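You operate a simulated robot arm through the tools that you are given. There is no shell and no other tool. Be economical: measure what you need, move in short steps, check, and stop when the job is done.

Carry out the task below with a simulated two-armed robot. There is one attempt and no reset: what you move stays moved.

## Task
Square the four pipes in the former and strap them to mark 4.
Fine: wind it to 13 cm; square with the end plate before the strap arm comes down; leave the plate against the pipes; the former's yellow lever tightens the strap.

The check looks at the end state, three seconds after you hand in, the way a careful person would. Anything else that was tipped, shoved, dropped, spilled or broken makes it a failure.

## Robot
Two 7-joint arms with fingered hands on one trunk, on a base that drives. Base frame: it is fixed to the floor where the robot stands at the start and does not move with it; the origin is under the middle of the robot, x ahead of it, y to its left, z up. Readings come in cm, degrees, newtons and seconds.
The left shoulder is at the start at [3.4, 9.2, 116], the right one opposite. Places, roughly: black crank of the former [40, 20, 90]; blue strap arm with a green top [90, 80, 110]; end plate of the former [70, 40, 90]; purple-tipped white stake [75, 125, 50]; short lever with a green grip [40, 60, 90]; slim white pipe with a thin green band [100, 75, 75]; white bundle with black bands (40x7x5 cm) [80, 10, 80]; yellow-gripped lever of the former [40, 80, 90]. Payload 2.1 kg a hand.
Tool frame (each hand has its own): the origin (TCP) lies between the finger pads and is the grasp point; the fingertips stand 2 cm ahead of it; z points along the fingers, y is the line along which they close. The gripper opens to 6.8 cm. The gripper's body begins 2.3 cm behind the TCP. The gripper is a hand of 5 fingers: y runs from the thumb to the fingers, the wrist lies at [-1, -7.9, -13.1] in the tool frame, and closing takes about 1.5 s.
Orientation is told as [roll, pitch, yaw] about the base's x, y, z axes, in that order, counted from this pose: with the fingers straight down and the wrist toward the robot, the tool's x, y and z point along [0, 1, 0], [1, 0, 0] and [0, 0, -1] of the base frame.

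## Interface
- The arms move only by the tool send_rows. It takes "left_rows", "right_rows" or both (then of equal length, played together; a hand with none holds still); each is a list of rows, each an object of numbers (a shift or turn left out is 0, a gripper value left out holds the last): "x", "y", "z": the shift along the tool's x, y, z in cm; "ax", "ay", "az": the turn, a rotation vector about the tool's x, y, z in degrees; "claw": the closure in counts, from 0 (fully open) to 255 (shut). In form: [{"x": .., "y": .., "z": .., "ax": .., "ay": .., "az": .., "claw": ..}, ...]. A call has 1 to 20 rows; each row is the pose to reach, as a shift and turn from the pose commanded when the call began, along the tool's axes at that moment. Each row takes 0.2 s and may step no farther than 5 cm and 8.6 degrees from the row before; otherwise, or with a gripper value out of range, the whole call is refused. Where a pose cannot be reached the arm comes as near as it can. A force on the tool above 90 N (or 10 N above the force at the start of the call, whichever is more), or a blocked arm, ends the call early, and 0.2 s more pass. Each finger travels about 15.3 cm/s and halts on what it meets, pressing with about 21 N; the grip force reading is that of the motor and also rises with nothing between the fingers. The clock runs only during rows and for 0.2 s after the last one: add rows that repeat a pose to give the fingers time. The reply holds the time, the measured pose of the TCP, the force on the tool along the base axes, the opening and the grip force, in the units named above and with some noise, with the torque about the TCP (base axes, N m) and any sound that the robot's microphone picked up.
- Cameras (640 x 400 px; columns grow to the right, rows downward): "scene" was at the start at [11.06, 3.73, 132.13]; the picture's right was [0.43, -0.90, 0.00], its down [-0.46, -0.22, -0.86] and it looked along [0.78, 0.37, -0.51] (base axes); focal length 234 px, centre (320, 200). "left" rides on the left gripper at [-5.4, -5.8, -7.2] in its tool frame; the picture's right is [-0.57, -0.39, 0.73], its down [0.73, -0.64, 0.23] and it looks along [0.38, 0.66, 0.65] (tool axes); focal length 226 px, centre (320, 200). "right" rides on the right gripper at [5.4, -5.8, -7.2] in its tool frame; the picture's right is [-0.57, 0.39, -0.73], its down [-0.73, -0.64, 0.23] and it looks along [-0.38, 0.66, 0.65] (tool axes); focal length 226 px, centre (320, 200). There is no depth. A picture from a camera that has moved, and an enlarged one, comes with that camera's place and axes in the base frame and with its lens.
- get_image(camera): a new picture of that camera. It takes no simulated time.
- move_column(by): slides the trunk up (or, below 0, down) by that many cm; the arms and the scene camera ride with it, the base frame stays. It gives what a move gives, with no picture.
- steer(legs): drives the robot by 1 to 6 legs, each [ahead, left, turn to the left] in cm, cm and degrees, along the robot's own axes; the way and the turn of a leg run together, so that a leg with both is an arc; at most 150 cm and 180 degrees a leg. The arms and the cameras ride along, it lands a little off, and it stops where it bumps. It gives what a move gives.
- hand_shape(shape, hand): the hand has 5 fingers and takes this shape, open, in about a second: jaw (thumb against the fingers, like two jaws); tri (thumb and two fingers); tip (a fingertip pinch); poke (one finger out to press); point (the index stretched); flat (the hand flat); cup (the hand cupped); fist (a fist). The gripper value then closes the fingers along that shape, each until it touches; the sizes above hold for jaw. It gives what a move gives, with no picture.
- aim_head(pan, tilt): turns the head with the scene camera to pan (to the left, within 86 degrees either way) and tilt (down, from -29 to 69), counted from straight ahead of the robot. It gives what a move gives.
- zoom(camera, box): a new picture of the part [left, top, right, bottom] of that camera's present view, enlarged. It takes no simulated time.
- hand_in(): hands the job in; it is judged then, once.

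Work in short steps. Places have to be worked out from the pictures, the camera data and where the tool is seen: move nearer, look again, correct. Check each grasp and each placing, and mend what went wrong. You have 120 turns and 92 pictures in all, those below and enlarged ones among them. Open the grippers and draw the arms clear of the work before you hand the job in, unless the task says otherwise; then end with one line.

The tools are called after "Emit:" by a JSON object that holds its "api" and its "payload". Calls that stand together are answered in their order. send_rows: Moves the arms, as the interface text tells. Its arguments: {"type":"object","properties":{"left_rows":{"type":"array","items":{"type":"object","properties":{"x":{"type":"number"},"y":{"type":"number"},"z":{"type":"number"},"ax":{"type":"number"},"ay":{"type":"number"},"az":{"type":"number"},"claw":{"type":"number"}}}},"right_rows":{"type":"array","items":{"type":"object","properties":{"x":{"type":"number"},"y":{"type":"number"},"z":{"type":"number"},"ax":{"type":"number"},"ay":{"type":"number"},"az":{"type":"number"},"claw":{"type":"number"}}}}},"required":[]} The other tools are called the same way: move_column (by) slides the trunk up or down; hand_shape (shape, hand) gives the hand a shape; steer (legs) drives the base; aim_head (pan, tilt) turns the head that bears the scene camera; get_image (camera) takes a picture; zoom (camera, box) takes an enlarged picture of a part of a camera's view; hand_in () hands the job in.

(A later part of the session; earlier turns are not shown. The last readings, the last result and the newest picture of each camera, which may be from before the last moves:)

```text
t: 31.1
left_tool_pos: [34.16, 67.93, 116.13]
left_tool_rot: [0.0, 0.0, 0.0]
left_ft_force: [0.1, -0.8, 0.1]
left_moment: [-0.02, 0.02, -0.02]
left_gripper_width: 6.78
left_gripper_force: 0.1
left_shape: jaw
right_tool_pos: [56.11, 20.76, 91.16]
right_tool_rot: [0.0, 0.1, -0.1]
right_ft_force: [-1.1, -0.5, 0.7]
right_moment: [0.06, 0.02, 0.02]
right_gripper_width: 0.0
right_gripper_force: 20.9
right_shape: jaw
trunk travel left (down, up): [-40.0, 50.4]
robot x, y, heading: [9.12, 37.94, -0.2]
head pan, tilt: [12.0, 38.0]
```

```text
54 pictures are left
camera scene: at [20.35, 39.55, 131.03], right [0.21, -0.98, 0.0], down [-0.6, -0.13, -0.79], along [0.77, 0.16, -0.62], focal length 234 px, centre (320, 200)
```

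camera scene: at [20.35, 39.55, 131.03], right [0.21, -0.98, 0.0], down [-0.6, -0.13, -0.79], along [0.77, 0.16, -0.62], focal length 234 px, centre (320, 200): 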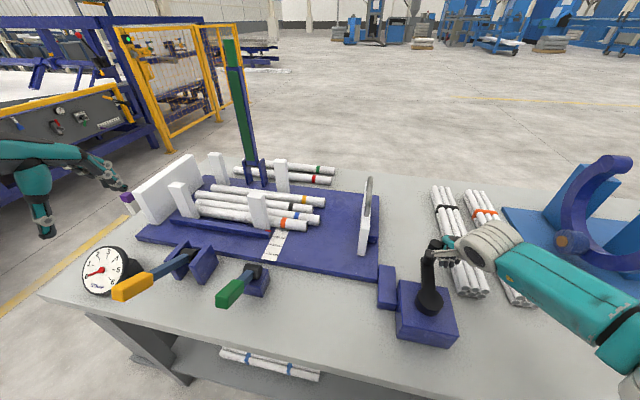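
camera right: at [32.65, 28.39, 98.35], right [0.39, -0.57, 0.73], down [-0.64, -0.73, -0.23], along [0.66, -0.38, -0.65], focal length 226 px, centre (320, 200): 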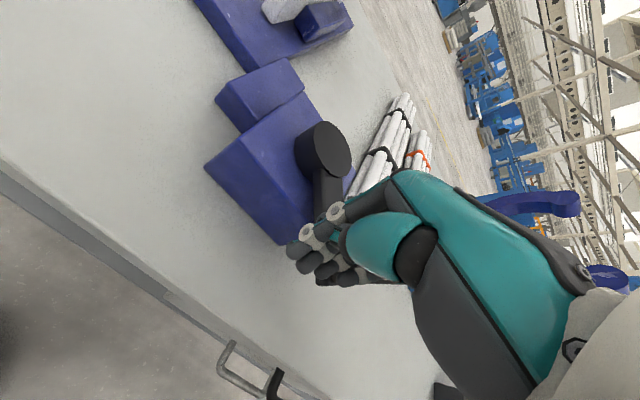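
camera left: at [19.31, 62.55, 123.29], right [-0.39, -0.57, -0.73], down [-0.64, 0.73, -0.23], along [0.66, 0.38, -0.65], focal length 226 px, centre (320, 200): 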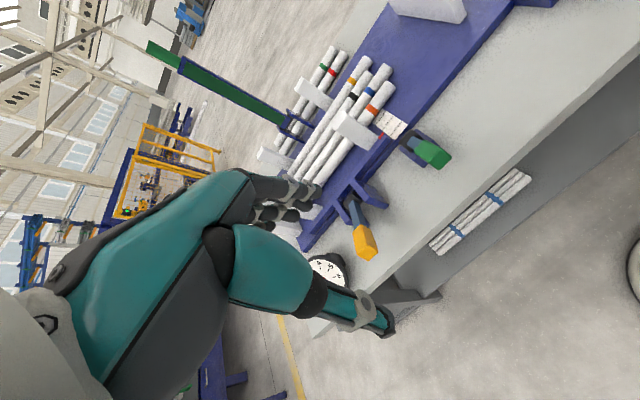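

Working. Continue 40° more.

Emit:
{"api": "send_rows", "payload": {"right_rows": [{"x": 0.8, "y": 0.3}, {"x": 1.5, "y": 0.5}, {"x": 2.3, "y": 0.6}, {"x": 3.1, "y": 0.6}, {"x": 3.9, "y": 0.6}, {"x": 4.6, "y": 0.5}, {"x": 5.4, "y": 0.3}, {"x": 6.1, "y": 0.1}, {"x": 6.1, "y": 0.1}]}}

Emit:
{"api": "get_image", "payload": {"camera": "scene"}}

Emit:
{"api": "zoom", "payload": {"camera": "scene", "box": [230, 190, 320, 270]}}

```text
t: 33.1
left_tool_pos: [34.04, 67.9, 116.21]
left_tool_rot: [0.0, -0.1, -0.1]
left_ft_force: [-0.4, -0.4, 0.4]
left_moment: [-0.02, 0.03, -0.03]
left_gripper_width: 6.8
left_gripper_force: 0.1
left_shape: jaw
right_tool_pos: [56.19, 26.78, 91.15]
right_tool_rot: [0.1, 0.0, -0.1]
right_ft_force: [-5.6, -4.5, 4.1]
right_moment: [0.21, -0.13, 0.06]
right_gripper_width: 0.0
right_gripper_force: 21.5
right_shape: jaw
trunk travel left (down, up): [-40.0, 50.4]
robot x, y, heading: [9.14, 37.74, -0.2]
head pan, tilt: [12.0, 38.0]
```

```text
53 pictures are left
camera scene: at [20.25, 39.49, 131.05], right [0.21, -0.98, 0.0], down [-0.6, -0.13, -0.79], along [0.77, 0.16, -0.62], focal length 234 px, centre (320, 200)
```

scene: 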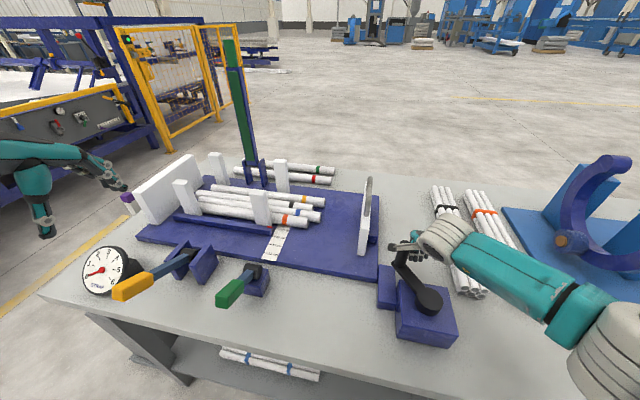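

```text
5.00 times, centred on (275, 230) of scene
camera zoom: at [20.25, 39.49, 131.05], right [0.21, -0.98, 0.0], down [-0.6, -0.13, -0.79], along [0.77, 0.16, -0.62], focal length 1168 px, centre (545, 50)
```

zoom: 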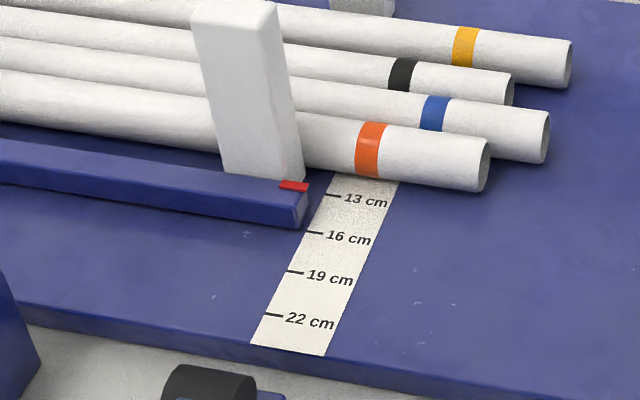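

Forces small; pipes are being gathered. Estimated reading ≈14.5 with parallax; I move the left hand forward (high) to get a steeper view of the pointer.

Emit:
{"api": "send_rows", "payload": {"left_rows": [{"y": 4.5}, {"y": 9}, {"y": 13.5, "x": -1}, {"y": 18, "x": -2}, {"y": 21, "x": -3}, {"y": 21, "x": -3}]}}

Emit:
{"api": "get_image", "payload": {"camera": "left"}}

```text
t: 34.5
left_tool_pos: [55.16, 64.91, 116.25]
left_tool_rot: [-0.1, 0.0, -0.3]
left_ft_force: [0.0, -0.3, 0.2]
left_moment: [-0.02, 0.0, -0.02]
left_gripper_width: 6.76
left_gripper_force: 0.0
left_shape: jaw
right_tool_pos: [56.21, 26.79, 91.13]
right_tool_rot: [0.0, 0.1, -0.1]
right_ft_force: [-2.5, -3.2, 2.6]
right_moment: [0.11, -0.06, 0.04]
right_gripper_width: 0.0
right_gripper_force: 20.9
right_shape: jaw
trunk travel left (down, up): [-40.0, 50.4]
robot x, y, heading: [8.94, 38.16, -0.3]
head pan, tilt: [12.0, 38.0]
```

```text
51 pictures are left
camera left: at [49.39, 59.37, 123.38], right [-0.39, -0.56, -0.73], down [-0.64, 0.73, -0.23], along [0.66, 0.38, -0.65], focal length 226 px, centre (320, 200)
```

left: 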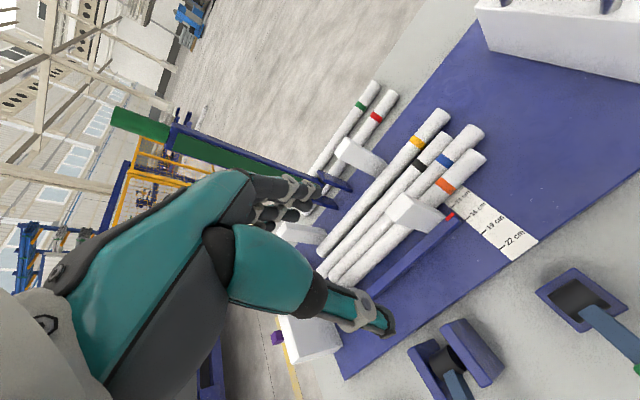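

Emit:
{"api": "zoom", "payload": {"camera": "left", "box": [390, 150, 550, 270]}}

```text
3.33 times, centred on (470, 210) of left
camera zoom: at [49.39, 59.37, 123.38], right [-0.39, -0.56, -0.73], down [-0.64, 0.73, -0.23], along [0.66, 0.38, -0.65], focal length 754 px, centre (-180, 167)
```

zoom: 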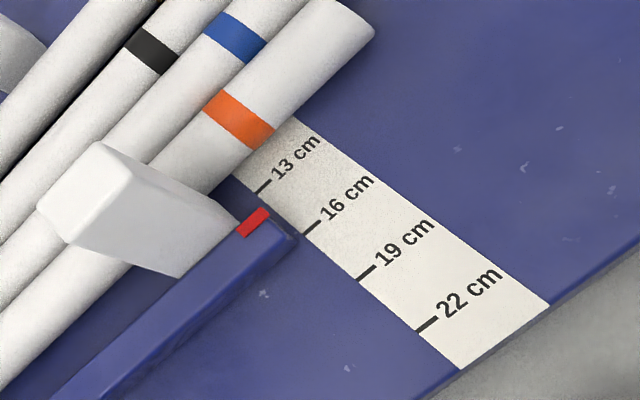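

Both views agree: rail 1.95 cm high, true reading ≈14.6. Need ≈1.6 cm ≈ 50° more; push 30° first.

Emit:
{"api": "send_rows", "payload": {"right_rows": [{"x": 0.8, "y": -0.3}, {"x": 1.5, "y": -0.6}, {"x": 2.2, "y": -1.0}, {"x": 2.8, "y": -1.5}, {"x": 3.3, "y": -2.0}, {"x": 3.8, "y": -2.6}, {"x": 3.8, "y": -2.6}]}}

Emit:
{"api": "zoom", "payload": {"camera": "left", "box": [390, 150, 550, 270]}}

Emit:
{"api": "get_image", "payload": {"camera": "scene"}}

```text
t: 36.1
left_tool_pos: [55.2, 64.92, 116.26]
left_tool_rot: [0.0, 0.0, -0.1]
left_ft_force: [-0.1, 0.7, -0.1]
left_moment: [-0.04, 0.02, 0.02]
left_gripper_width: 6.78
left_gripper_force: 0.1
left_shape: jaw
right_tool_pos: [53.74, 30.77, 91.17]
right_tool_rot: [0.0, 0.0, -0.1]
right_ft_force: [1.2, -1.4, 2.2]
right_moment: [0.07, 0.07, 0.0]
right_gripper_width: 0.0
right_gripper_force: 21.4
right_shape: jaw
trunk travel left (down, up): [-40.0, 50.4]
robot x, y, heading: [8.99, 37.85, -0.1]
head pan, tilt: [12.0, 38.0]
```

```text
3.33 times, centred on (470, 210) of left
camera zoom: at [49.39, 59.44, 123.39], right [-0.39, -0.57, -0.73], down [-0.64, 0.73, -0.23], along [0.66, 0.38, -0.65], focal length 754 px, centre (-180, 167)
```

zoom: 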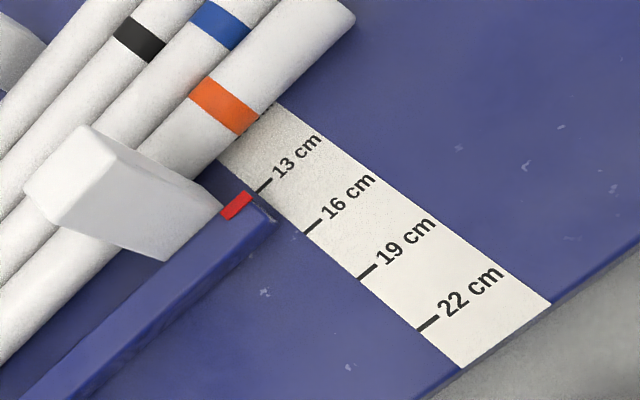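

```text
48 pictures are left
camera scene: at [20.37, 39.55, 131.03], right [0.21, -0.98, 0.0], down [-0.6, -0.13, -0.79], along [0.77, 0.16, -0.62], focal length 234 px, centre (320, 200)
```

scene: 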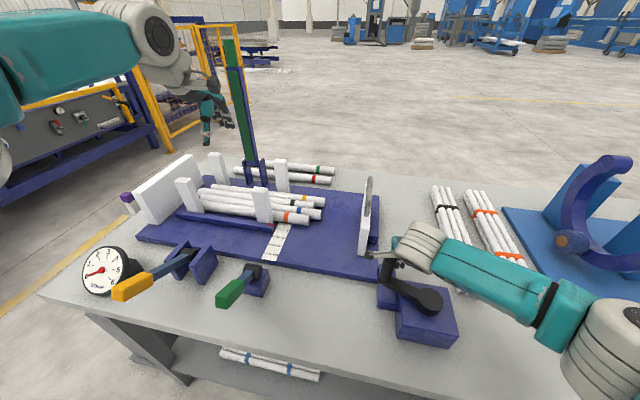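

Reading ≈13.6 now. About 17° more.

Emit:
{"api": "send_rows", "payload": {"right_rows": [{"x": 0.4, "y": -0.6}, {"x": 0.75, "y": -1.3}, {"x": 1.05, "y": -1.9}, {"x": 1.05, "y": -1.9}]}}

Emit:
{"api": "zoom", "payload": {"camera": "left", "box": [390, 150, 550, 270]}}

```text
t: 37.1
left_tool_pos: [55.28, 64.91, 116.16]
left_tool_rot: [0.0, 0.0, -0.1]
left_ft_force: [0.8, -0.1, -0.6]
left_moment: [0.03, 0.0, 0.03]
left_gripper_width: 6.75
left_gripper_force: 0.1
left_shape: jaw
right_tool_pos: [51.84, 31.69, 91.31]
right_tool_rot: [0.0, 0.1, -0.2]
right_ft_force: [0.8, -1.4, 1.1]
right_moment: [0.05, 0.05, 0.02]
right_gripper_width: 0.0
right_gripper_force: 21.1
right_shape: jaw
trunk travel left (down, up): [-40.0, 50.4]
robot x, y, heading: [9.04, 37.87, -0.2]
head pan, tilt: [12.0, 38.0]
```

```text
3.33 times, centred on (470, 210) of left
camera zoom: at [49.39, 59.42, 123.39], right [-0.39, -0.57, -0.73], down [-0.64, 0.73, -0.23], along [0.66, 0.38, -0.65], focal length 754 px, centre (-180, 167)
```

zoom: 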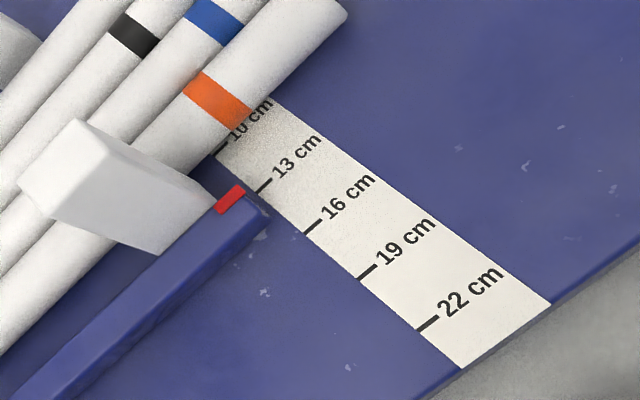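

Reading ≈13.2. A small final nudge.

Emit:
{"api": "send_rows", "payload": {"right_rows": [{"x": 0.15, "y": -0.5}, {"x": 0.25, "y": -0.9}, {"x": 0.25, "y": -0.9}]}}

Emit:
{"api": "zoom", "payload": {"camera": "left", "box": [420, 160, 500, 220]}}

Emit:
{"api": "zoom", "payload": {"camera": "scene", "box": [230, 190, 320, 270]}}

```text
t: 37.9
left_tool_pos: [55.25, 65.02, 116.25]
left_tool_rot: [0.0, 0.1, -0.1]
left_ft_force: [0.1, 0.0, 0.1]
left_moment: [0.01, 0.0, -0.01]
left_gripper_width: 6.78
left_gripper_force: 0.1
left_shape: jaw
right_tool_pos: [50.93, 32.01, 91.2]
right_tool_rot: [0.0, 0.1, -0.1]
right_ft_force: [0.7, -1.2, 2.2]
right_moment: [0.02, 0.05, -0.01]
right_gripper_width: 0.01
right_gripper_force: 21.3
right_shape: jaw
trunk travel left (down, up): [-40.0, 50.4]
robot x, y, heading: [9.25, 37.92, 0.0]
head pan, tilt: [12.0, 38.0]
```

```text
6.67 times, centred on (460, 190) of left
camera zoom: at [49.39, 59.44, 123.38], right [-0.39, -0.57, -0.73], down [-0.64, 0.73, -0.23], along [0.66, 0.38, -0.65], focal length 1507 px, centre (-613, 267)
```

zoom: 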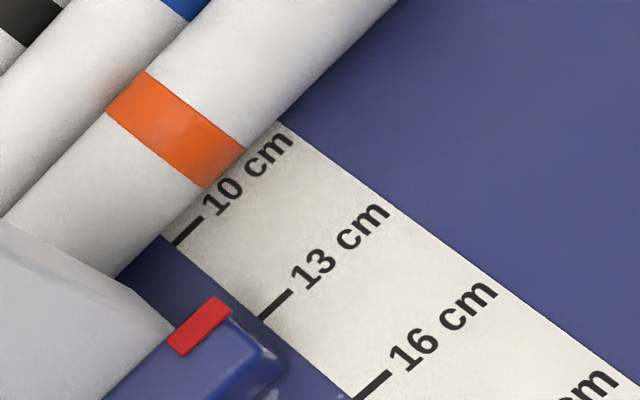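

```text
5.00 times, centred on (275, 230) of scene
camera zoom: at [20.38, 39.55, 131.03], right [0.21, -0.98, 0.0], down [-0.6, -0.13, -0.79], along [0.77, 0.16, -0.62], focal length 1168 px, centre (545, 50)
```

zoom: 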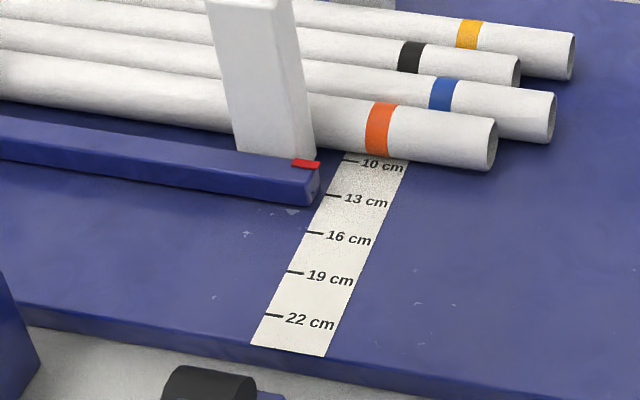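

Both views average ≈12.95–13. Withdraw the right hand from the crank and retract the left, then drive closer to reach the end plate.

Emit:
{"api": "send_rows", "payload": {"right_rows": [{"y": 1.5, "x": -1}, {"y": 2.5, "x": -2, "z": -1}, {"y": 2.5, "x": -2, "z": -5.5}, {"y": 2.5, "x": -2, "z": -10}, {"y": -2, "x": -2, "z": -11}, {"y": -6, "x": -4, "z": -11}], "left_rows": [{"y": -3}, {"y": -6}, {"y": -9}, {"y": -12, "x": 1}, {"y": -15, "x": 2}, {"y": -18, "x": 3}]}}

Emit:
{"api": "steer", "payload": {"legs": [[9, 0, 0]]}}

Emit:
{"api": "get_image", "payload": {"camera": "scene"}}

Emit:
{"api": "get_image", "payload": {"camera": "right"}}

```text
t: 39.3
left_tool_pos: [37.26, 67.85, 116.2]
left_tool_rot: [0.1, 0.0, -0.2]
left_ft_force: [-0.4, 0.1, -0.8]
left_moment: [0.0, 0.0, -0.03]
left_gripper_width: 6.8
left_gripper_force: 0.1
left_shape: jaw
right_tool_pos: [44.86, 27.96, 102.08]
right_tool_rot: [-0.1, 0.2, -0.1]
right_ft_force: [-0.6, 0.3, 0.9]
right_moment: [-0.03, 0.0, -0.03]
right_gripper_width: 0.02
right_gripper_force: 21.1
right_shape: jaw
trunk travel left (down, up): [-40.0, 50.4]
robot x, y, heading: [8.51, 37.64, -0.2]
head pan, tilt: [12.0, 38.0]
```

```text
t: 40.4
left_tool_pos: [46.23, 67.88, 116.31]
left_tool_rot: [0.1, 0.0, 0.0]
left_ft_force: [0.3, -0.3, 0.0]
left_moment: [-0.01, -0.02, 0.0]
left_gripper_width: 6.79
left_gripper_force: 0.0
left_shape: jaw
right_tool_pos: [53.91, 28.05, 102.15]
right_tool_rot: [0.0, 0.1, -0.1]
right_ft_force: [0.1, 0.0, -0.6]
right_moment: [0.03, 0.04, -0.02]
right_gripper_width: 0.01
right_gripper_force: 20.8
right_shape: jaw
trunk travel left (down, up): [-40.0, 50.4]
robot x, y, heading: [18.16, 37.61, -0.0]
head pan, tilt: [12.0, 38.0]
```

```text
44 pictures are left
camera scene: at [29.33, 39.54, 131.03], right [0.21, -0.98, 0.0], down [-0.6, -0.13, -0.79], along [0.77, 0.16, -0.62], focal length 234 px, centre (320, 200)
```

scene: 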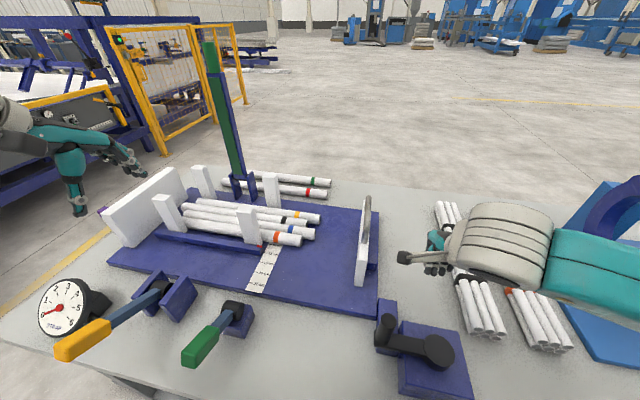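

```text
43 pictures are left
camera right: at [47.89, 33.5, 109.26], right [0.39, -0.57, 0.73], down [-0.64, -0.73, -0.23], along [0.66, -0.38, -0.65], focal length 226 px, centre (320, 200)
```

right: 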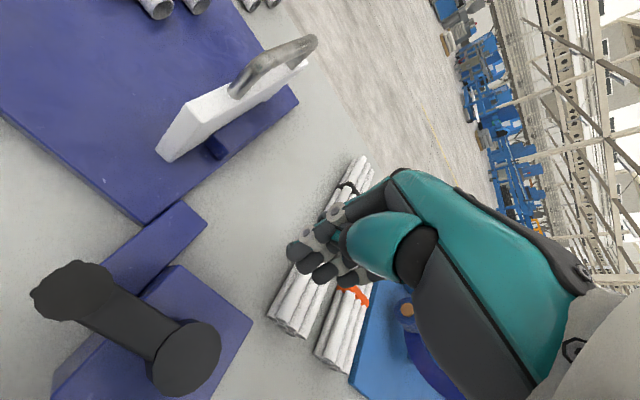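

The plate spans x≈59–77, y≈36–38, z 84–93.4, with an arch handle. Drive left 14 so the push stays in reach, then set the closed right hand behind the plate.

Emit:
{"api": "steer", "payload": {"legs": [[0, 14, 0]]}}

Emit:
{"api": "send_rows", "payload": {"right_rows": [{"z": -3, "x": -3}, {"z": -3, "x": -7.5}, {"z": -3, "x": -11.5}, {"z": -3, "x": -11.5, "y": 4.5}, {"z": -3, "x": -11.5, "y": 9}, {"z": -3, "x": -11.5, "y": 13.5}, {"z": 1.5, "x": -11.5, "y": 13.5}, {"z": 6, "x": -11.5, "y": 13.5}, {"z": 6, "x": -11.5, "y": 13.5}]}}

Emit:
{"api": "get_image", "payload": {"camera": "right"}}

```text
t: 41.7
left_tool_pos: [46.07, 81.46, 116.15]
left_tool_rot: [0.1, -0.1, 0.0]
left_ft_force: [0.7, 0.0, 0.3]
left_moment: [0.01, 0.02, 0.03]
left_gripper_width: 6.78
left_gripper_force: 0.1
left_shape: jaw
right_tool_pos: [53.94, 41.56, 102.15]
right_tool_rot: [0.1, 0.2, 0.0]
right_ft_force: [-0.2, 0.0, 0.1]
right_moment: [0.03, 0.01, 0.0]
right_gripper_width: 0.0
right_gripper_force: 21.5
right_shape: jaw
trunk travel left (down, up): [-40.0, 50.4]
robot x, y, heading: [18.3, 51.1, 0.0]
head pan, tilt: [12.0, 38.0]
```

```text
t: 43.7
left_tool_pos: [46.07, 81.47, 116.24]
left_tool_rot: [0.0, 0.0, -0.1]
left_ft_force: [0.6, -0.3, -0.3]
left_moment: [0.02, -0.02, -0.01]
left_gripper_width: 6.77
left_gripper_force: 0.0
left_shape: jaw
right_tool_pos: [67.67, 30.02, 95.94]
right_tool_rot: [-0.1, 0.1, 0.1]
right_ft_force: [-0.1, -0.8, -0.5]
right_moment: [0.04, 0.02, 0.05]
right_gripper_width: 0.0
right_gripper_force: 20.6
right_shape: jaw
trunk travel left (down, up): [-40.0, 50.4]
robot x, y, heading: [17.66, 51.39, 0.0]
head pan, tilt: [12.0, 38.0]
```

```text
42 pictures are left
camera right: at [61.65, 35.49, 103.12], right [0.39, -0.57, 0.73], down [-0.64, -0.73, -0.23], along [0.66, -0.38, -0.65], focal length 226 px, centre (320, 200)
```

right: 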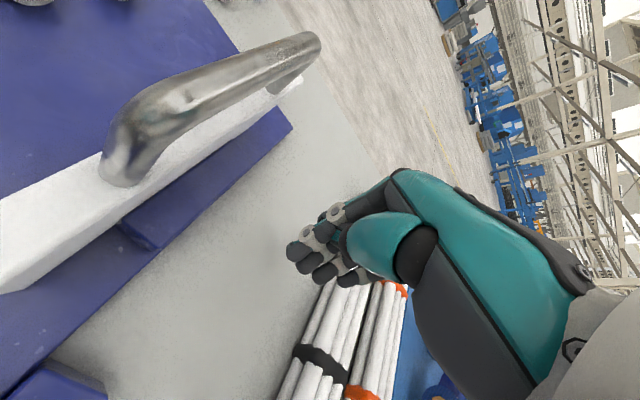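

Lower to z≈91 and push the plate +y in steps.

Emit:
{"api": "send_rows", "payload": {"right_rows": [{"z": 2.5}, {"z": 4.8}, {"z": 4.8, "x": 1.2}, {"z": 4.8, "x": 2.4}, {"z": 4.8, "x": 3.6}, {"z": 4.8, "x": 4.8}, {"z": 4.8, "x": 6}, {"z": 4.8, "x": 7.2}, {"z": 4.8, "x": 8.4}, {"z": 4.8, "x": 9.6}]}}

Emit:
{"api": "get_image", "payload": {"camera": "scene"}}

```text
t: 45.9
left_tool_pos: [46.16, 81.36, 116.21]
left_tool_rot: [0.1, 0.0, 0.0]
left_ft_force: [-0.1, 0.7, -0.3]
left_moment: [-0.02, -0.04, 0.01]
left_gripper_width: 6.8
left_gripper_force: 0.0
left_shape: jaw
right_tool_pos: [67.36, 39.54, 91.4]
right_tool_rot: [0.0, 0.0, 0.0]
right_ft_force: [-0.1, -2.0, 0.2]
right_moment: [0.02, -0.01, 0.0]
right_gripper_width: 0.0
right_gripper_force: 21.3
right_shape: jaw
trunk travel left (down, up): [-40.0, 50.4]
robot x, y, heading: [17.87, 51.56, -0.1]
head pan, tilt: [12.0, 38.0]
```

```text
41 pictures are left
camera scene: at [29.3, 53.04, 131.03], right [0.21, -0.98, 0.0], down [-0.6, -0.13, -0.79], along [0.77, 0.16, -0.62], focal length 234 px, centre (320, 200)
```

scene: 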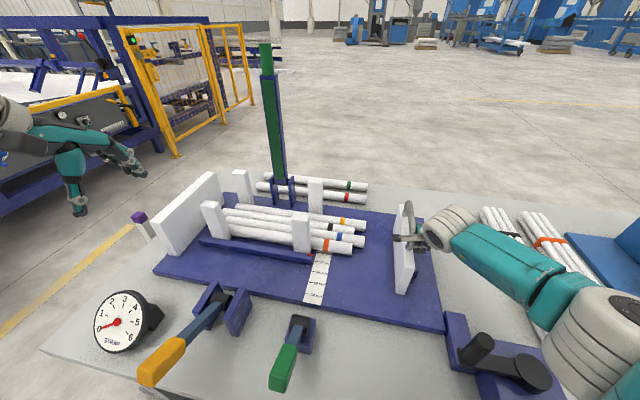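

The plate slides easily (2 N). Push 9 cm further.

Emit:
{"api": "send_rows", "payload": {"right_rows": [{"x": 1}, {"x": 2}, {"x": 3}, {"x": 4}, {"x": 5}, {"x": 6}, {"x": 7}, {"x": 8}, {"x": 9}, {"x": 9}]}}

Emit:
{"api": "get_image", "payload": {"camera": "scene"}}

```text
t: 48.1
left_tool_pos: [46.08, 81.47, 116.11]
left_tool_rot: [0.0, 0.0, 0.0]
left_ft_force: [0.5, 1.5, -0.7]
left_moment: [0.01, -0.02, 0.01]
left_gripper_width: 6.78
left_gripper_force: 0.0
left_shape: jaw
right_tool_pos: [67.29, 48.74, 91.29]
right_tool_rot: [0.0, 0.1, 0.0]
right_ft_force: [1.7, -2.1, 0.4]
right_moment: [0.09, 0.05, -0.03]
right_gripper_width: 0.01
right_gripper_force: 21.3
right_shape: jaw
trunk travel left (down, up): [-40.0, 50.4]
robot x, y, heading: [17.99, 50.96, 0.1]
head pan, tilt: [12.0, 38.0]
```

```text
40 pictures are left
camera scene: at [29.32, 53.04, 131.03], right [0.21, -0.98, 0.0], down [-0.6, -0.13, -0.79], along [0.77, 0.16, -0.62], focal length 234 px, centre (320, 200)
```

scene: 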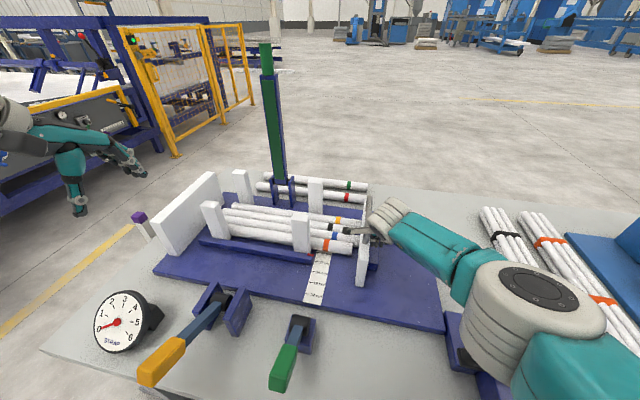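

Plate is reaching the pipe ends; continue gently and watch force.

Emit:
{"api": "send_rows", "payload": {"right_rows": [{"x": 0.5}, {"x": 1}, {"x": 1.5}, {"x": 2}, {"x": 2.5}, {"x": 3}, {"x": 3.5}, {"x": 4}, {"x": 4}]}}

Emit:
{"api": "zoom", "payload": {"camera": "scene", "box": [140, 150, 420, 320]}}

```text
t: 50.1
left_tool_pos: [46.17, 81.37, 116.23]
left_tool_rot: [0.0, 0.0, 0.0]
left_ft_force: [-0.3, -0.3, 0.5]
left_moment: [0.03, -0.01, 0.01]
left_gripper_width: 6.8
left_gripper_force: 0.1
left_shape: jaw
right_tool_pos: [66.97, 52.25, 91.12]
right_tool_rot: [-0.1, 0.1, 0.0]
right_ft_force: [1.9, -2.4, 0.0]
right_moment: [0.1, 0.07, 0.0]
right_gripper_width: 0.0
right_gripper_force: 21.0
right_shape: jaw
right hand out of reach, approached as far as the arm can: row 7, 8, 9
trunk travel left (down, up): [-40.0, 50.4]
robot x, y, heading: [17.82, 51.48, 0.0]
head pan, tilt: [12.0, 38.0]
```

```text
2.29 times, centred on (280, 235) of scene
camera zoom: at [29.33, 53.03, 131.03], right [0.21, -0.98, 0.0], down [-0.6, -0.13, -0.79], along [0.77, 0.16, -0.62], focal length 534 px, centre (411, 120)
```

zoom: 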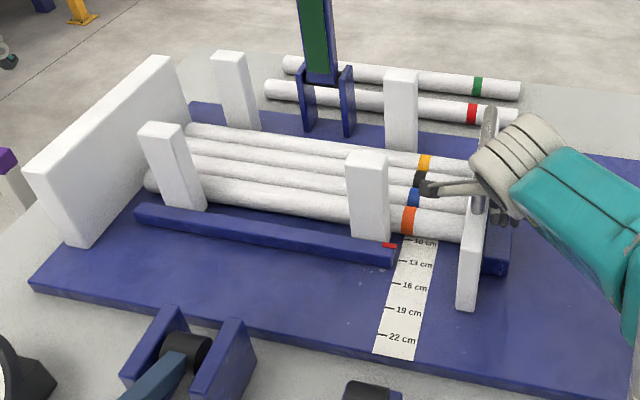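

Pipe bands now line up at the plate, but there is still a small gap at the wall and the arm is out of reach. Back off, drive left 8, push again.

Emit:
{"api": "send_rows", "payload": {"right_rows": [{"x": -3}, {"x": -6}, {"x": -9}, {"x": -9}]}}

Emit:
{"api": "steer", "payload": {"legs": [[0, 8, 0]]}}

Emit:
{"api": "send_rows", "payload": {"right_rows": [{"x": 0.6}, {"x": 1.2}, {"x": 1.7}, {"x": 2.1}, {"x": 2.5}, {"x": 2.9}, {"x": 3.3}, {"x": 3.3}]}}

Emit:
{"api": "zoom", "payload": {"camera": "scene", "box": [160, 150, 440, 320]}}

```text
t: 51.1
left_tool_pos: [46.03, 81.45, 116.25]
left_tool_rot: [0.0, 0.0, 0.0]
left_ft_force: [0.5, -0.2, 0.0]
left_moment: [-0.01, 0.0, -0.01]
left_gripper_width: 6.79
left_gripper_force: 0.1
left_shape: jaw
right_tool_pos: [66.8, 43.22, 91.2]
right_tool_rot: [0.1, 0.1, 0.0]
right_ft_force: [0.4, -0.8, 0.2]
right_moment: [-0.02, 0.01, 0.0]
right_gripper_width: 0.02
right_gripper_force: 20.7
right_shape: jaw
trunk travel left (down, up): [-40.0, 50.4]
robot x, y, heading: [17.69, 51.15, 0.0]
head pan, tilt: [12.0, 38.0]
```

```text
t: 52.2
left_tool_pos: [46.14, 89.45, 116.15]
left_tool_rot: [-0.1, 0.0, 0.1]
left_ft_force: [0.8, 1.3, 0.0]
left_moment: [0.0, -0.01, -0.01]
left_gripper_width: 6.79
left_gripper_force: 0.0
left_shape: jaw
right_tool_pos: [66.9, 51.4, 91.23]
right_tool_rot: [0.0, 0.1, 0.1]
right_ft_force: [-0.3, 0.5, 0.7]
right_moment: [-0.01, -0.02, -0.01]
right_gripper_width: 0.01
right_gripper_force: 21.1
right_shape: jaw
trunk travel left (down, up): [-40.0, 50.4]
robot x, y, heading: [17.8, 59.32, 0.1]
head pan, tilt: [12.0, 38.0]
```

```text
t: 54.0
left_tool_pos: [46.13, 88.6, 116.57]
left_tool_rot: [0.4, 0.0, -0.1]
left_ft_force: [-0.6, 0.5, 0.7]
left_moment: [0.0, -0.01, -0.01]
left_gripper_width: 6.79
left_gripper_force: 0.1
left_shape: jaw
right_tool_pos: [67.05, 53.48, 91.17]
right_tool_rot: [0.2, 0.0, -0.6]
right_ft_force: [-0.1, -57.3, 8.3]
right_moment: [2.43, 0.08, 0.72]
right_gripper_width: 0.0
right_gripper_force: 21.2
right_shape: jaw
trunk travel left (down, up): [-40.0, 50.4]
robot x, y, heading: [18.0, 59.64, -0.2]
head pan, tilt: [12.0, 38.0]
```

```text
2.29 times, centred on (300, 235) of scene
camera zoom: at [29.24, 60.13, 131.06], right [0.21, -0.98, -0.01], down [-0.6, -0.12, -0.79], along [0.77, 0.17, -0.61], focal length 534 px, centre (366, 120)
```

zoom: 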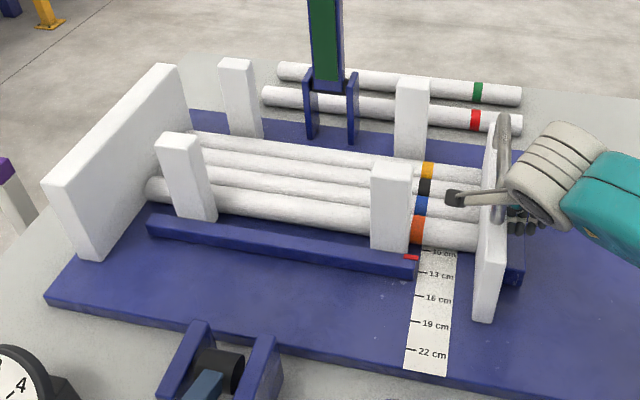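

57 N: pipes are hard against the wall and flush. Withdraw the right hand, and look at the result.

Emit:
{"api": "send_rows", "payload": {"right_rows": [{"x": -1.5}, {"x": -3.5}, {"x": -5.5}, {"x": -5.5, "z": -4.5}, {"x": -5.5, "z": -9}, {"x": -7, "z": -13, "y": -2}, {"x": -9, "z": -14, "y": -6}, {"x": -12, "z": -14, "y": -9}]}}

Emit:
{"api": "get_image", "payload": {"camera": "scene"}}

Emit:
{"api": "zoom", "payload": {"camera": "scene", "box": [160, 150, 420, 300]}}

```text
t: 55.8
left_tool_pos: [46.04, 89.45, 116.28]
left_tool_rot: [0.0, 0.0, -0.1]
left_ft_force: [-0.5, 0.2, -0.3]
left_moment: [0.0, 0.02, -0.03]
left_gripper_width: 6.79
left_gripper_force: 0.0
left_shape: jaw
right_tool_pos: [57.86, 42.57, 105.41]
right_tool_rot: [0.0, 0.1, 0.1]
right_ft_force: [-0.3, 0.1, -0.5]
right_moment: [0.02, 0.02, 0.01]
right_gripper_width: 0.0
right_gripper_force: 21.3
right_shape: jaw
trunk travel left (down, up): [-40.0, 50.4]
robot x, y, heading: [17.66, 59.57, -0.1]
head pan, tilt: [12.0, 38.0]
```

```text
37 pictures are left
camera scene: at [29.28, 61.01, 131.03], right [0.21, -0.98, 0.0], down [-0.6, -0.13, -0.79], along [0.77, 0.16, -0.62], focal length 234 px, centre (320, 200)
```

scene: 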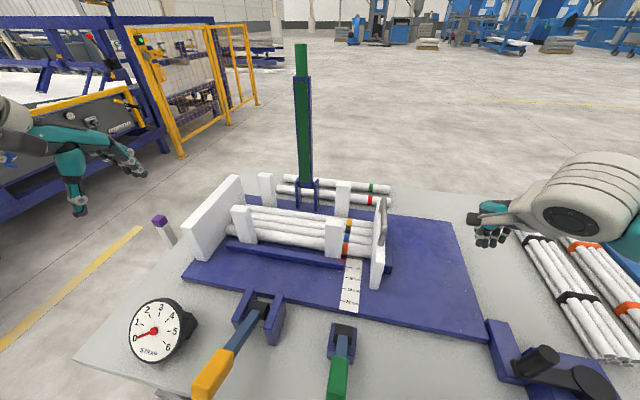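

```text
2.46 times, centred on (290, 225) of scene
camera zoom: at [29.28, 61.01, 131.03], right [0.21, -0.98, 0.0], down [-0.6, -0.13, -0.79], along [0.77, 0.16, -0.62], focal length 575 px, centre (394, 138)
```

zoom: 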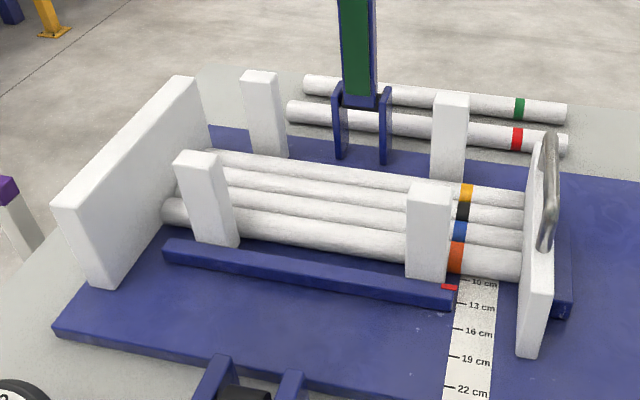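

Pipes are squared with the plate against them. Before the strap arm (pivot ≈[83,76,90], tip z≈127) I need to know how much closer the base can go; look down.

Emit:
{"api": "aim_head", "payload": {"pan": 20, "tilt": 69}}

Emit:
{"api": "get_image", "payload": {"camera": "scene"}}

```text
t: 56.7
left_tool_pos: [46.05, 89.35, 116.23]
left_tool_rot: [0.0, 0.0, 0.0]
left_ft_force: [-0.4, -0.1, 0.8]
left_moment: [0.02, -0.01, 0.01]
left_gripper_width: 6.78
left_gripper_force: 0.1
left_shape: jaw
right_tool_pos: [57.97, 42.74, 105.44]
right_tool_rot: [0.0, 0.1, 0.1]
right_ft_force: [0.2, 0.6, 0.5]
right_moment: [-0.01, -0.01, 0.0]
right_gripper_width: 0.02
right_gripper_force: 21.3
right_shape: jaw
trunk travel left (down, up): [-40.0, 50.4]
robot x, y, heading: [18.31, 59.63, -0.0]
head pan, tilt: [20.0, 68.8]
```

```text
35 pictures are left
camera scene: at [26.11, 61.15, 127.13], right [0.34, -0.94, 0.0], down [-0.88, -0.32, -0.36], along [0.34, 0.12, -0.93], focal length 234 px, centre (320, 200)
```

scene: 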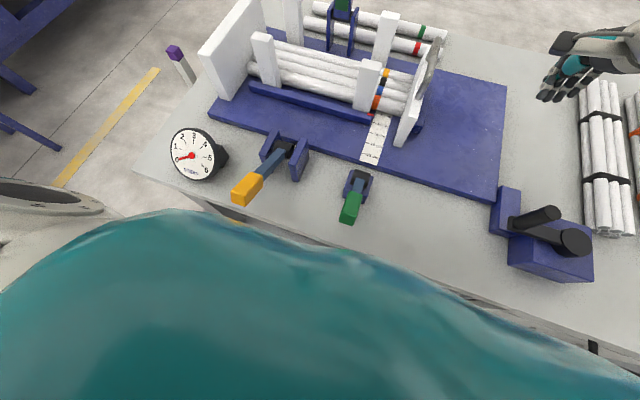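

There are only ~6 cm between torso and levers, so instead of going much closer I'll turn the base right 40°, bringing the left shoulder forward, for a forward-pointing left hand to grab the strap arm.

Emit:
{"api": "steer", "payload": {"legs": [[1, 4, 0], [0, 0, -40]]}}

Emit:
{"api": "aim_head", "payload": {"pan": 50, "tilt": 30}}

Emit:
{"api": "send_rows", "payload": {"left_rows": [{"ax": -4.4, "ay": -4.4, "az": -4.4}, {"ax": -8.8, "ay": -8.8, "az": -8.8}, {"ax": -13.2, "ay": -13.2, "az": -13.2}, {"ax": -17.6, "ay": -17.6, "az": -17.6}, {"ax": -22, "ay": -22, "az": -22}, {"ax": -26.4, "ay": -26.4, "az": -26.4}, {"ax": -30.8, "ay": -30.8, "az": -30.8}, {"ax": -35.2, "ay": -35.2, "az": -35.2}, {"ax": -39.6, "ay": -39.6, "az": -39.6}, {"ax": -44, "ay": -44, "az": -44}, {"ax": -48.4, "ay": -48.4, "az": -48.4}, {"ax": -52.8, "ay": -52.8, "az": -52.8}, {"ax": -57.2, "ay": -57.2, "az": -57.2}, {"ax": -61.6, "ay": -61.6, "az": -61.6}, {"ax": -66, "ay": -66, "az": -66}, {"ax": -69.28, "ay": -69.28, "az": -69.28}]}}

Emit:
{"api": "get_image", "payload": {"camera": "scene"}}

```text
t: 59.5
left_tool_pos: [59.97, 67.94, 116.25]
left_tool_rot: [0.1, 0.1, -40.5]
left_ft_force: [-0.3, 0.1, -0.3]
left_moment: [0.0, -0.01, 0.01]
left_gripper_width: 6.76
left_gripper_force: 0.0
left_shape: jaw
right_tool_pos: [38.66, 24.65, 105.46]
right_tool_rot: [-0.1, 0.1, -40.3]
right_ft_force: [0.0, -0.3, 0.8]
right_moment: [0.02, 0.04, 0.02]
right_gripper_width: 0.0
right_gripper_force: 20.9
right_shape: jaw
trunk travel left (down, up): [-40.0, 50.4]
robot x, y, heading: [19.1, 63.16, -40.2]
head pan, tilt: [20.0, 68.8]
```

```text
t: 60.5
left_tool_pos: [59.86, 67.9, 116.18]
left_tool_rot: [0.0, 0.1, -40.6]
left_ft_force: [-0.3, -0.1, 0.0]
left_moment: [0.01, 0.0, 0.03]
left_gripper_width: 6.77
left_gripper_force: 0.0
left_shape: jaw
right_tool_pos: [38.68, 24.63, 105.31]
right_tool_rot: [0.0, 0.1, -40.3]
right_ft_force: [0.4, 0.3, 0.0]
right_moment: [0.0, -0.01, -0.02]
right_gripper_width: 0.0
right_gripper_force: 20.9
right_shape: jaw
trunk travel left (down, up): [-40.0, 50.4]
robot x, y, heading: [18.87, 63.3, -40.4]
head pan, tilt: [50.0, 30.0]
```

```text
t: 63.9
left_tool_pos: [64.14, 67.07, 115.71]
left_tool_rot: [-90.2, 0.1, 49.6]
left_ft_force: [-0.4, -1.3, -0.8]
left_moment: [0.02, -0.02, -0.02]
left_gripper_width: 6.79
left_gripper_force: 0.1
left_shape: jaw
left hand out of reach, approached as far as the arm can: row 10, 11, 12, 13, 14, 15, 16
right_tool_pos: [38.58, 24.7, 105.53]
right_tool_rot: [-0.1, 0.1, -40.4]
right_ft_force: [0.4, 0.1, 0.5]
right_moment: [0.0, 0.0, 0.02]
right_gripper_width: 0.0
right_gripper_force: 21.0
right_shape: jaw
trunk travel left (down, up): [-40.0, 50.4]
robot x, y, heading: [18.97, 63.49, -40.4]
head pan, tilt: [50.0, 30.0]
```

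```text
34 pictures are left
camera scene: at [30.08, 62.71, 132.27], right [0.17, -0.99, 0.0], down [-0.49, -0.08, -0.87], along [0.85, 0.14, -0.5], focal length 234 px, centre (320, 200)
```

scene: 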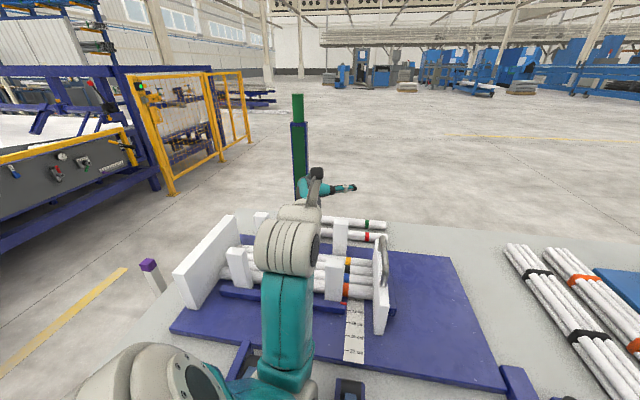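

Hand now points along the robot's heading. Yaw it to +x and advance toward the strap arm at ≈[84, 76.6], stopping short.

Emit:
{"api": "send_rows", "payload": {"left_rows": [{"ax": -5, "x": 0.4, "y": 1.8, "z": 0.3}, {"ax": -10, "x": 0.7, "y": 3.6, "z": 0.6}, {"ax": -15, "x": 1, "y": 5.4, "z": 0.9}, {"ax": -20, "x": 1.4, "y": 7.2, "z": 1.2}, {"ax": -25, "x": 1.7, "y": 9, "z": 1.5}, {"ax": -30, "x": 2, "y": 10.8, "z": 1.8}, {"ax": -35, "x": 2.4, "y": 12.6, "z": 2}, {"ax": -40, "x": 2.7, "y": 14.3, "z": 2.2}, {"ax": -40, "x": 2.7, "y": 14.3, "z": 2.2}]}}

Emit:
{"api": "get_image", "payload": {"camera": "scene"}}

Emit:
{"api": "get_image", "payload": {"camera": "left"}}

```text
t: 65.9
left_tool_pos: [75.11, 76.62, 113.3]
left_tool_rot: [-90.0, 0.1, 89.5]
left_ft_force: [-0.4, 0.0, -0.6]
left_moment: [0.01, -0.02, 0.01]
left_gripper_width: 6.75
left_gripper_force: 0.2
left_shape: jaw
right_tool_pos: [38.64, 24.69, 105.44]
right_tool_rot: [0.0, 0.2, -40.5]
right_ft_force: [-0.6, -0.3, 0.1]
right_moment: [0.04, 0.02, 0.03]
right_gripper_width: 0.0
right_gripper_force: 21.1
right_shape: jaw
trunk travel left (down, up): [-40.0, 50.4]
robot x, y, heading: [19.13, 63.08, -40.4]
head pan, tilt: [50.0, 30.0]
```

```text
33 pictures are left
camera scene: at [30.1, 62.72, 132.27], right [0.17, -0.99, 0.0], down [-0.49, -0.08, -0.87], along [0.85, 0.14, -0.5], focal length 234 px, centre (320, 200)
```

scene: 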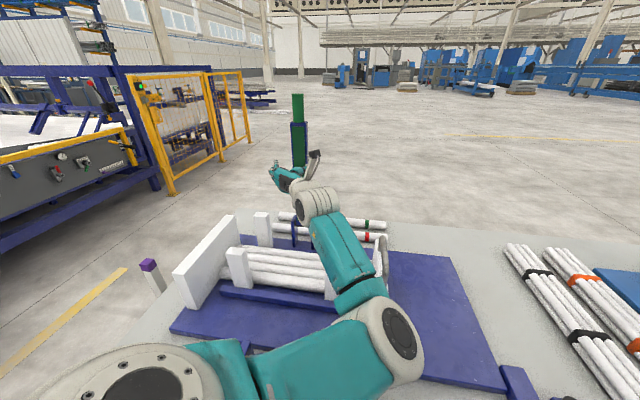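

```text
32 pictures are left
camera left: at [67.98, 70.73, 118.65], right [0.72, -0.39, 0.57], down [0.22, -0.64, -0.73], along [0.65, 0.66, -0.38], focal length 226 px, centre (320, 200)
```

left: 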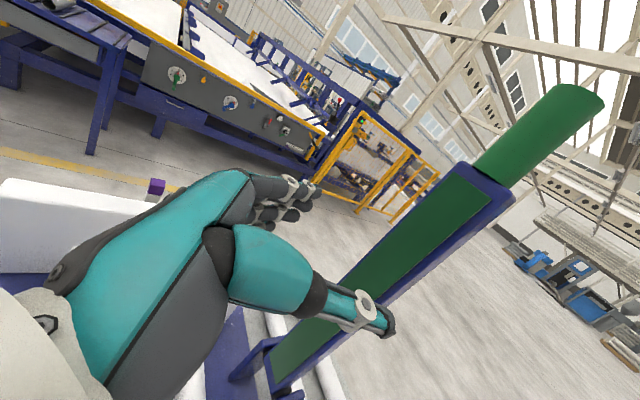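

The arm is right ahead between thumb and fingers. Advance 8 cm.

Emit:
{"api": "send_rows", "payload": {"left_rows": [{"z": 2}, {"z": 4}, {"z": 6}, {"z": 7}, {"z": 8}, {"z": 8}]}}

Emit:
{"api": "get_image", "payload": {"camera": "left"}}

```text
t: 67.3
left_tool_pos: [83.23, 76.51, 113.16]
left_tool_rot: [-90.0, 0.0, 89.5]
left_ft_force: [0.2, 0.4, 0.1]
left_moment: [0.04, 0.04, 0.0]
left_gripper_width: 6.78
left_gripper_force: 0.1
left_shape: jaw
right_tool_pos: [38.59, 24.67, 105.48]
right_tool_rot: [0.0, 0.1, -40.4]
right_ft_force: [0.1, 0.4, -1.3]
right_moment: [-0.02, 0.01, 0.02]
right_gripper_width: 0.0
right_gripper_force: 21.0
right_shape: jaw
trunk travel left (down, up): [-40.0, 50.4]
robot x, y, heading: [19.02, 63.53, -40.5]
head pan, tilt: [50.0, 30.0]
```

```text
31 pictures are left
camera left: at [75.97, 70.65, 118.53], right [0.73, -0.39, 0.57], down [0.22, -0.64, -0.73], along [0.65, 0.66, -0.38], focal length 226 px, centre (320, 200)
```

left: 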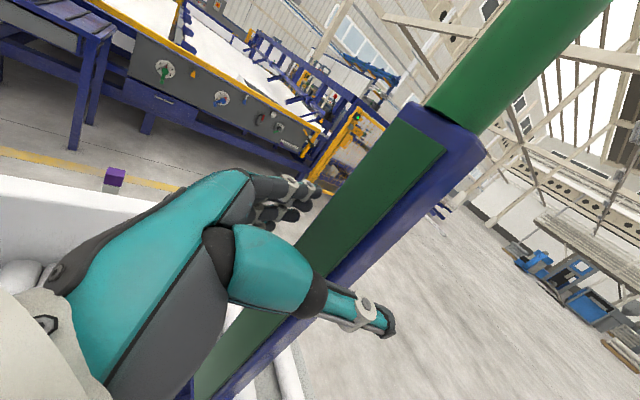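

Hand straddles the arm. Close.

Emit:
{"api": "send_rows", "payload": {"left_rows": [{"claw": 80}, {"claw": 160}, {"claw": 255}, {"claw": 255}, {"claw": 255}, {"claw": 255}, {"claw": 255}, {"claw": 255}]}}

Emit:
{"api": "get_image", "payload": {"camera": "left"}}

```text
t: 69.1
left_tool_pos: [83.13, 76.5, 113.12]
left_tool_rot: [-90.0, 0.0, 89.6]
left_ft_force: [-7.9, -0.2, -1.3]
left_moment: [-0.1, -0.01, 0.13]
left_gripper_width: 2.98
left_gripper_force: 20.4
left_shape: jaw
right_tool_pos: [38.52, 24.45, 105.5]
right_tool_rot: [0.1, -0.1, -40.4]
right_ft_force: [-0.2, -0.4, -0.6]
right_moment: [-0.01, 0.0, 0.0]
right_gripper_width: 0.0
right_gripper_force: 21.2
right_shape: jaw
trunk travel left (down, up): [-40.0, 50.4]
robot x, y, heading: [18.96, 63.19, -40.4]
head pan, tilt: [50.0, 30.0]
```

```text
30 pictures are left
camera left: at [75.85, 70.63, 118.59], right [0.72, -0.39, 0.57], down [0.22, -0.64, -0.73], along [0.65, 0.66, -0.38], focal length 226 px, centre (320, 200)
```

left: 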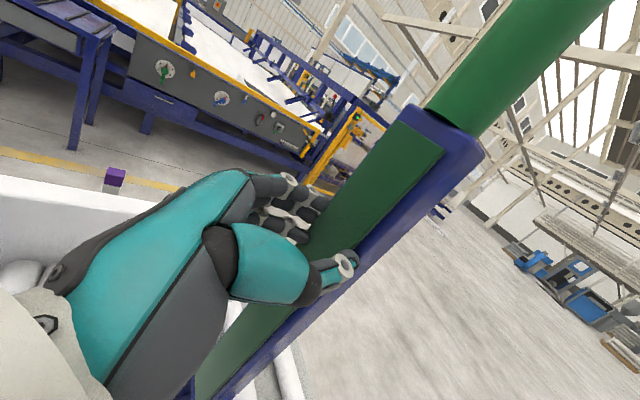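

Gripped (3 cm). Pull it over along its arc: first 20°, tilting the hand along.

Emit:
{"api": "send_rows", "payload": {"left_rows": [{"z": -1.6, "x": 0.06, "ay": -4}, {"z": -3.2, "x": 0.22, "ay": -8}, {"z": -4.78, "x": 0.5, "ay": -12}, {"z": -6.34, "x": 0.89, "ay": -16}, {"z": -7.87, "x": 1.39, "ay": -20}, {"z": -7.87, "x": 1.39, "ay": -20}]}}

Emit:
{"api": "get_image", "payload": {"camera": "scene"}}

```text
t: 70.5
left_tool_pos: [75.29, 76.65, 111.92]
left_tool_rot: [-110.1, 0.0, 89.5]
left_ft_force: [0.5, 0.7, 0.1]
left_moment: [-0.02, -0.02, 0.0]
left_gripper_width: 1.7
left_gripper_force: 21.4
left_shape: jaw
right_tool_pos: [38.72, 24.66, 105.38]
right_tool_rot: [-0.1, 0.1, -40.3]
right_ft_force: [-0.5, 0.1, 0.3]
right_moment: [-0.01, 0.03, 0.05]
right_gripper_width: 0.01
right_gripper_force: 20.8
right_shape: jaw
trunk travel left (down, up): [-40.0, 50.4]
robot x, y, heading: [19.16, 63.5, -40.4]
head pan, tilt: [50.0, 30.0]
```

```text
29 pictures are left
camera scene: at [30.09, 62.73, 132.27], right [0.17, -0.99, 0.0], down [-0.49, -0.08, -0.87], along [0.85, 0.14, -0.5], focal length 234 px, centre (320, 200)
```

scene: 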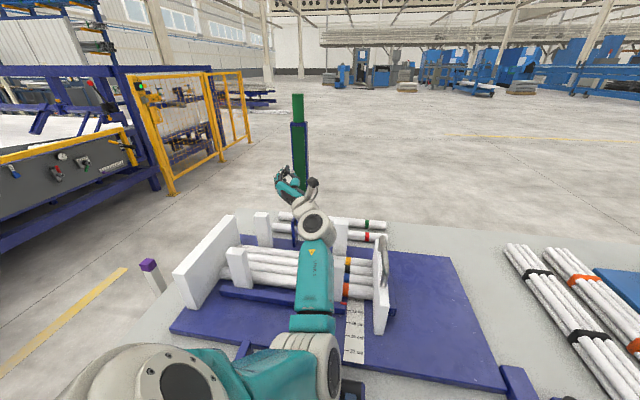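

The pinch slipped off – too shallow. I'll open, level the hand, raise the trunk ~11 and go 2.5 cm nearer, to grip the green top deeper.

Emit:
{"api": "send_rows", "payload": {"left_rows": [{"ay": 5, "z": -1, "claw": 0}, {"ay": 10, "z": -2}, {"ay": 15, "z": -3}, {"ay": 20, "z": -4, "x": -1.4}, {"ay": 20, "z": -4, "x": -1.4}, {"ay": 20, "z": -4, "x": -1.4}]}}

Emit:
{"api": "move_column", "payload": {"by": 11}}

Emit:
{"api": "steer", "payload": {"legs": [[1.9, 1.6, 0]]}}

Emit:
{"api": "get_image", "payload": {"camera": "left"}}

```text
t: 71.9
left_tool_pos: [70.98, 76.62, 111.62]
left_tool_rot: [-90.0, 0.1, 89.4]
left_ft_force: [-0.2, 0.7, -0.4]
left_moment: [0.0, -0.01, 0.03]
left_gripper_width: 6.76
left_gripper_force: 0.0
left_shape: jaw
right_tool_pos: [38.72, 24.75, 105.45]
right_tool_rot: [0.0, 0.1, -40.4]
right_ft_force: [-0.7, -0.5, 0.8]
right_moment: [0.04, 0.01, -0.01]
right_gripper_width: 0.0
right_gripper_force: 21.0
right_shape: jaw
trunk travel left (down, up): [-40.0, 50.4]
robot x, y, heading: [18.97, 63.17, -40.0]
head pan, tilt: [50.0, 30.0]
```

```text
t: 73.4
left_tool_pos: [70.94, 76.66, 122.73]
left_tool_rot: [-89.9, -0.1, 89.5]
left_ft_force: [-0.1, 0.9, 0.4]
left_moment: [0.02, -0.01, 0.0]
left_gripper_width: 6.74
left_gripper_force: 0.1
left_shape: jaw
right_tool_pos: [38.62, 24.58, 116.39]
right_tool_rot: [0.0, 0.2, -40.3]
right_ft_force: [-0.4, -0.1, -0.1]
right_moment: [0.02, 0.01, -0.02]
right_gripper_width: 0.0
right_gripper_force: 21.0
right_shape: jaw
trunk travel left (down, up): [-51.0, 39.4]
robot x, y, heading: [18.85, 63.51, -40.6]
head pan, tilt: [50.0, 30.0]
```

```text
t: 74.2
left_tool_pos: [73.55, 76.56, 122.75]
left_tool_rot: [-90.0, 0.0, 89.5]
left_ft_force: [-0.8, -0.4, 1.1]
left_moment: [0.0, -0.03, 0.01]
left_gripper_width: 6.79
left_gripper_force: 0.1
left_shape: jaw
right_tool_pos: [41.22, 24.73, 116.38]
right_tool_rot: [0.0, 0.1, -40.4]
right_ft_force: [-0.7, -1.1, 0.6]
right_moment: [-0.01, 0.02, 0.02]
right_gripper_width: 0.03
right_gripper_force: 21.6
right_shape: jaw
trunk travel left (down, up): [-51.0, 39.4]
robot x, y, heading: [21.53, 63.3, -40.3]
head pan, tilt: [50.0, 30.0]
```

```text
28 pictures are left
camera left: at [66.33, 70.77, 128.13], right [0.73, -0.39, 0.57], down [0.22, -0.64, -0.73], along [0.65, 0.66, -0.38], focal length 226 px, centre (320, 200)
```

left: 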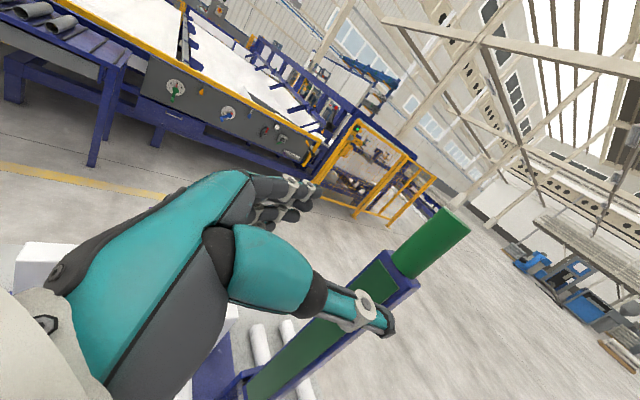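

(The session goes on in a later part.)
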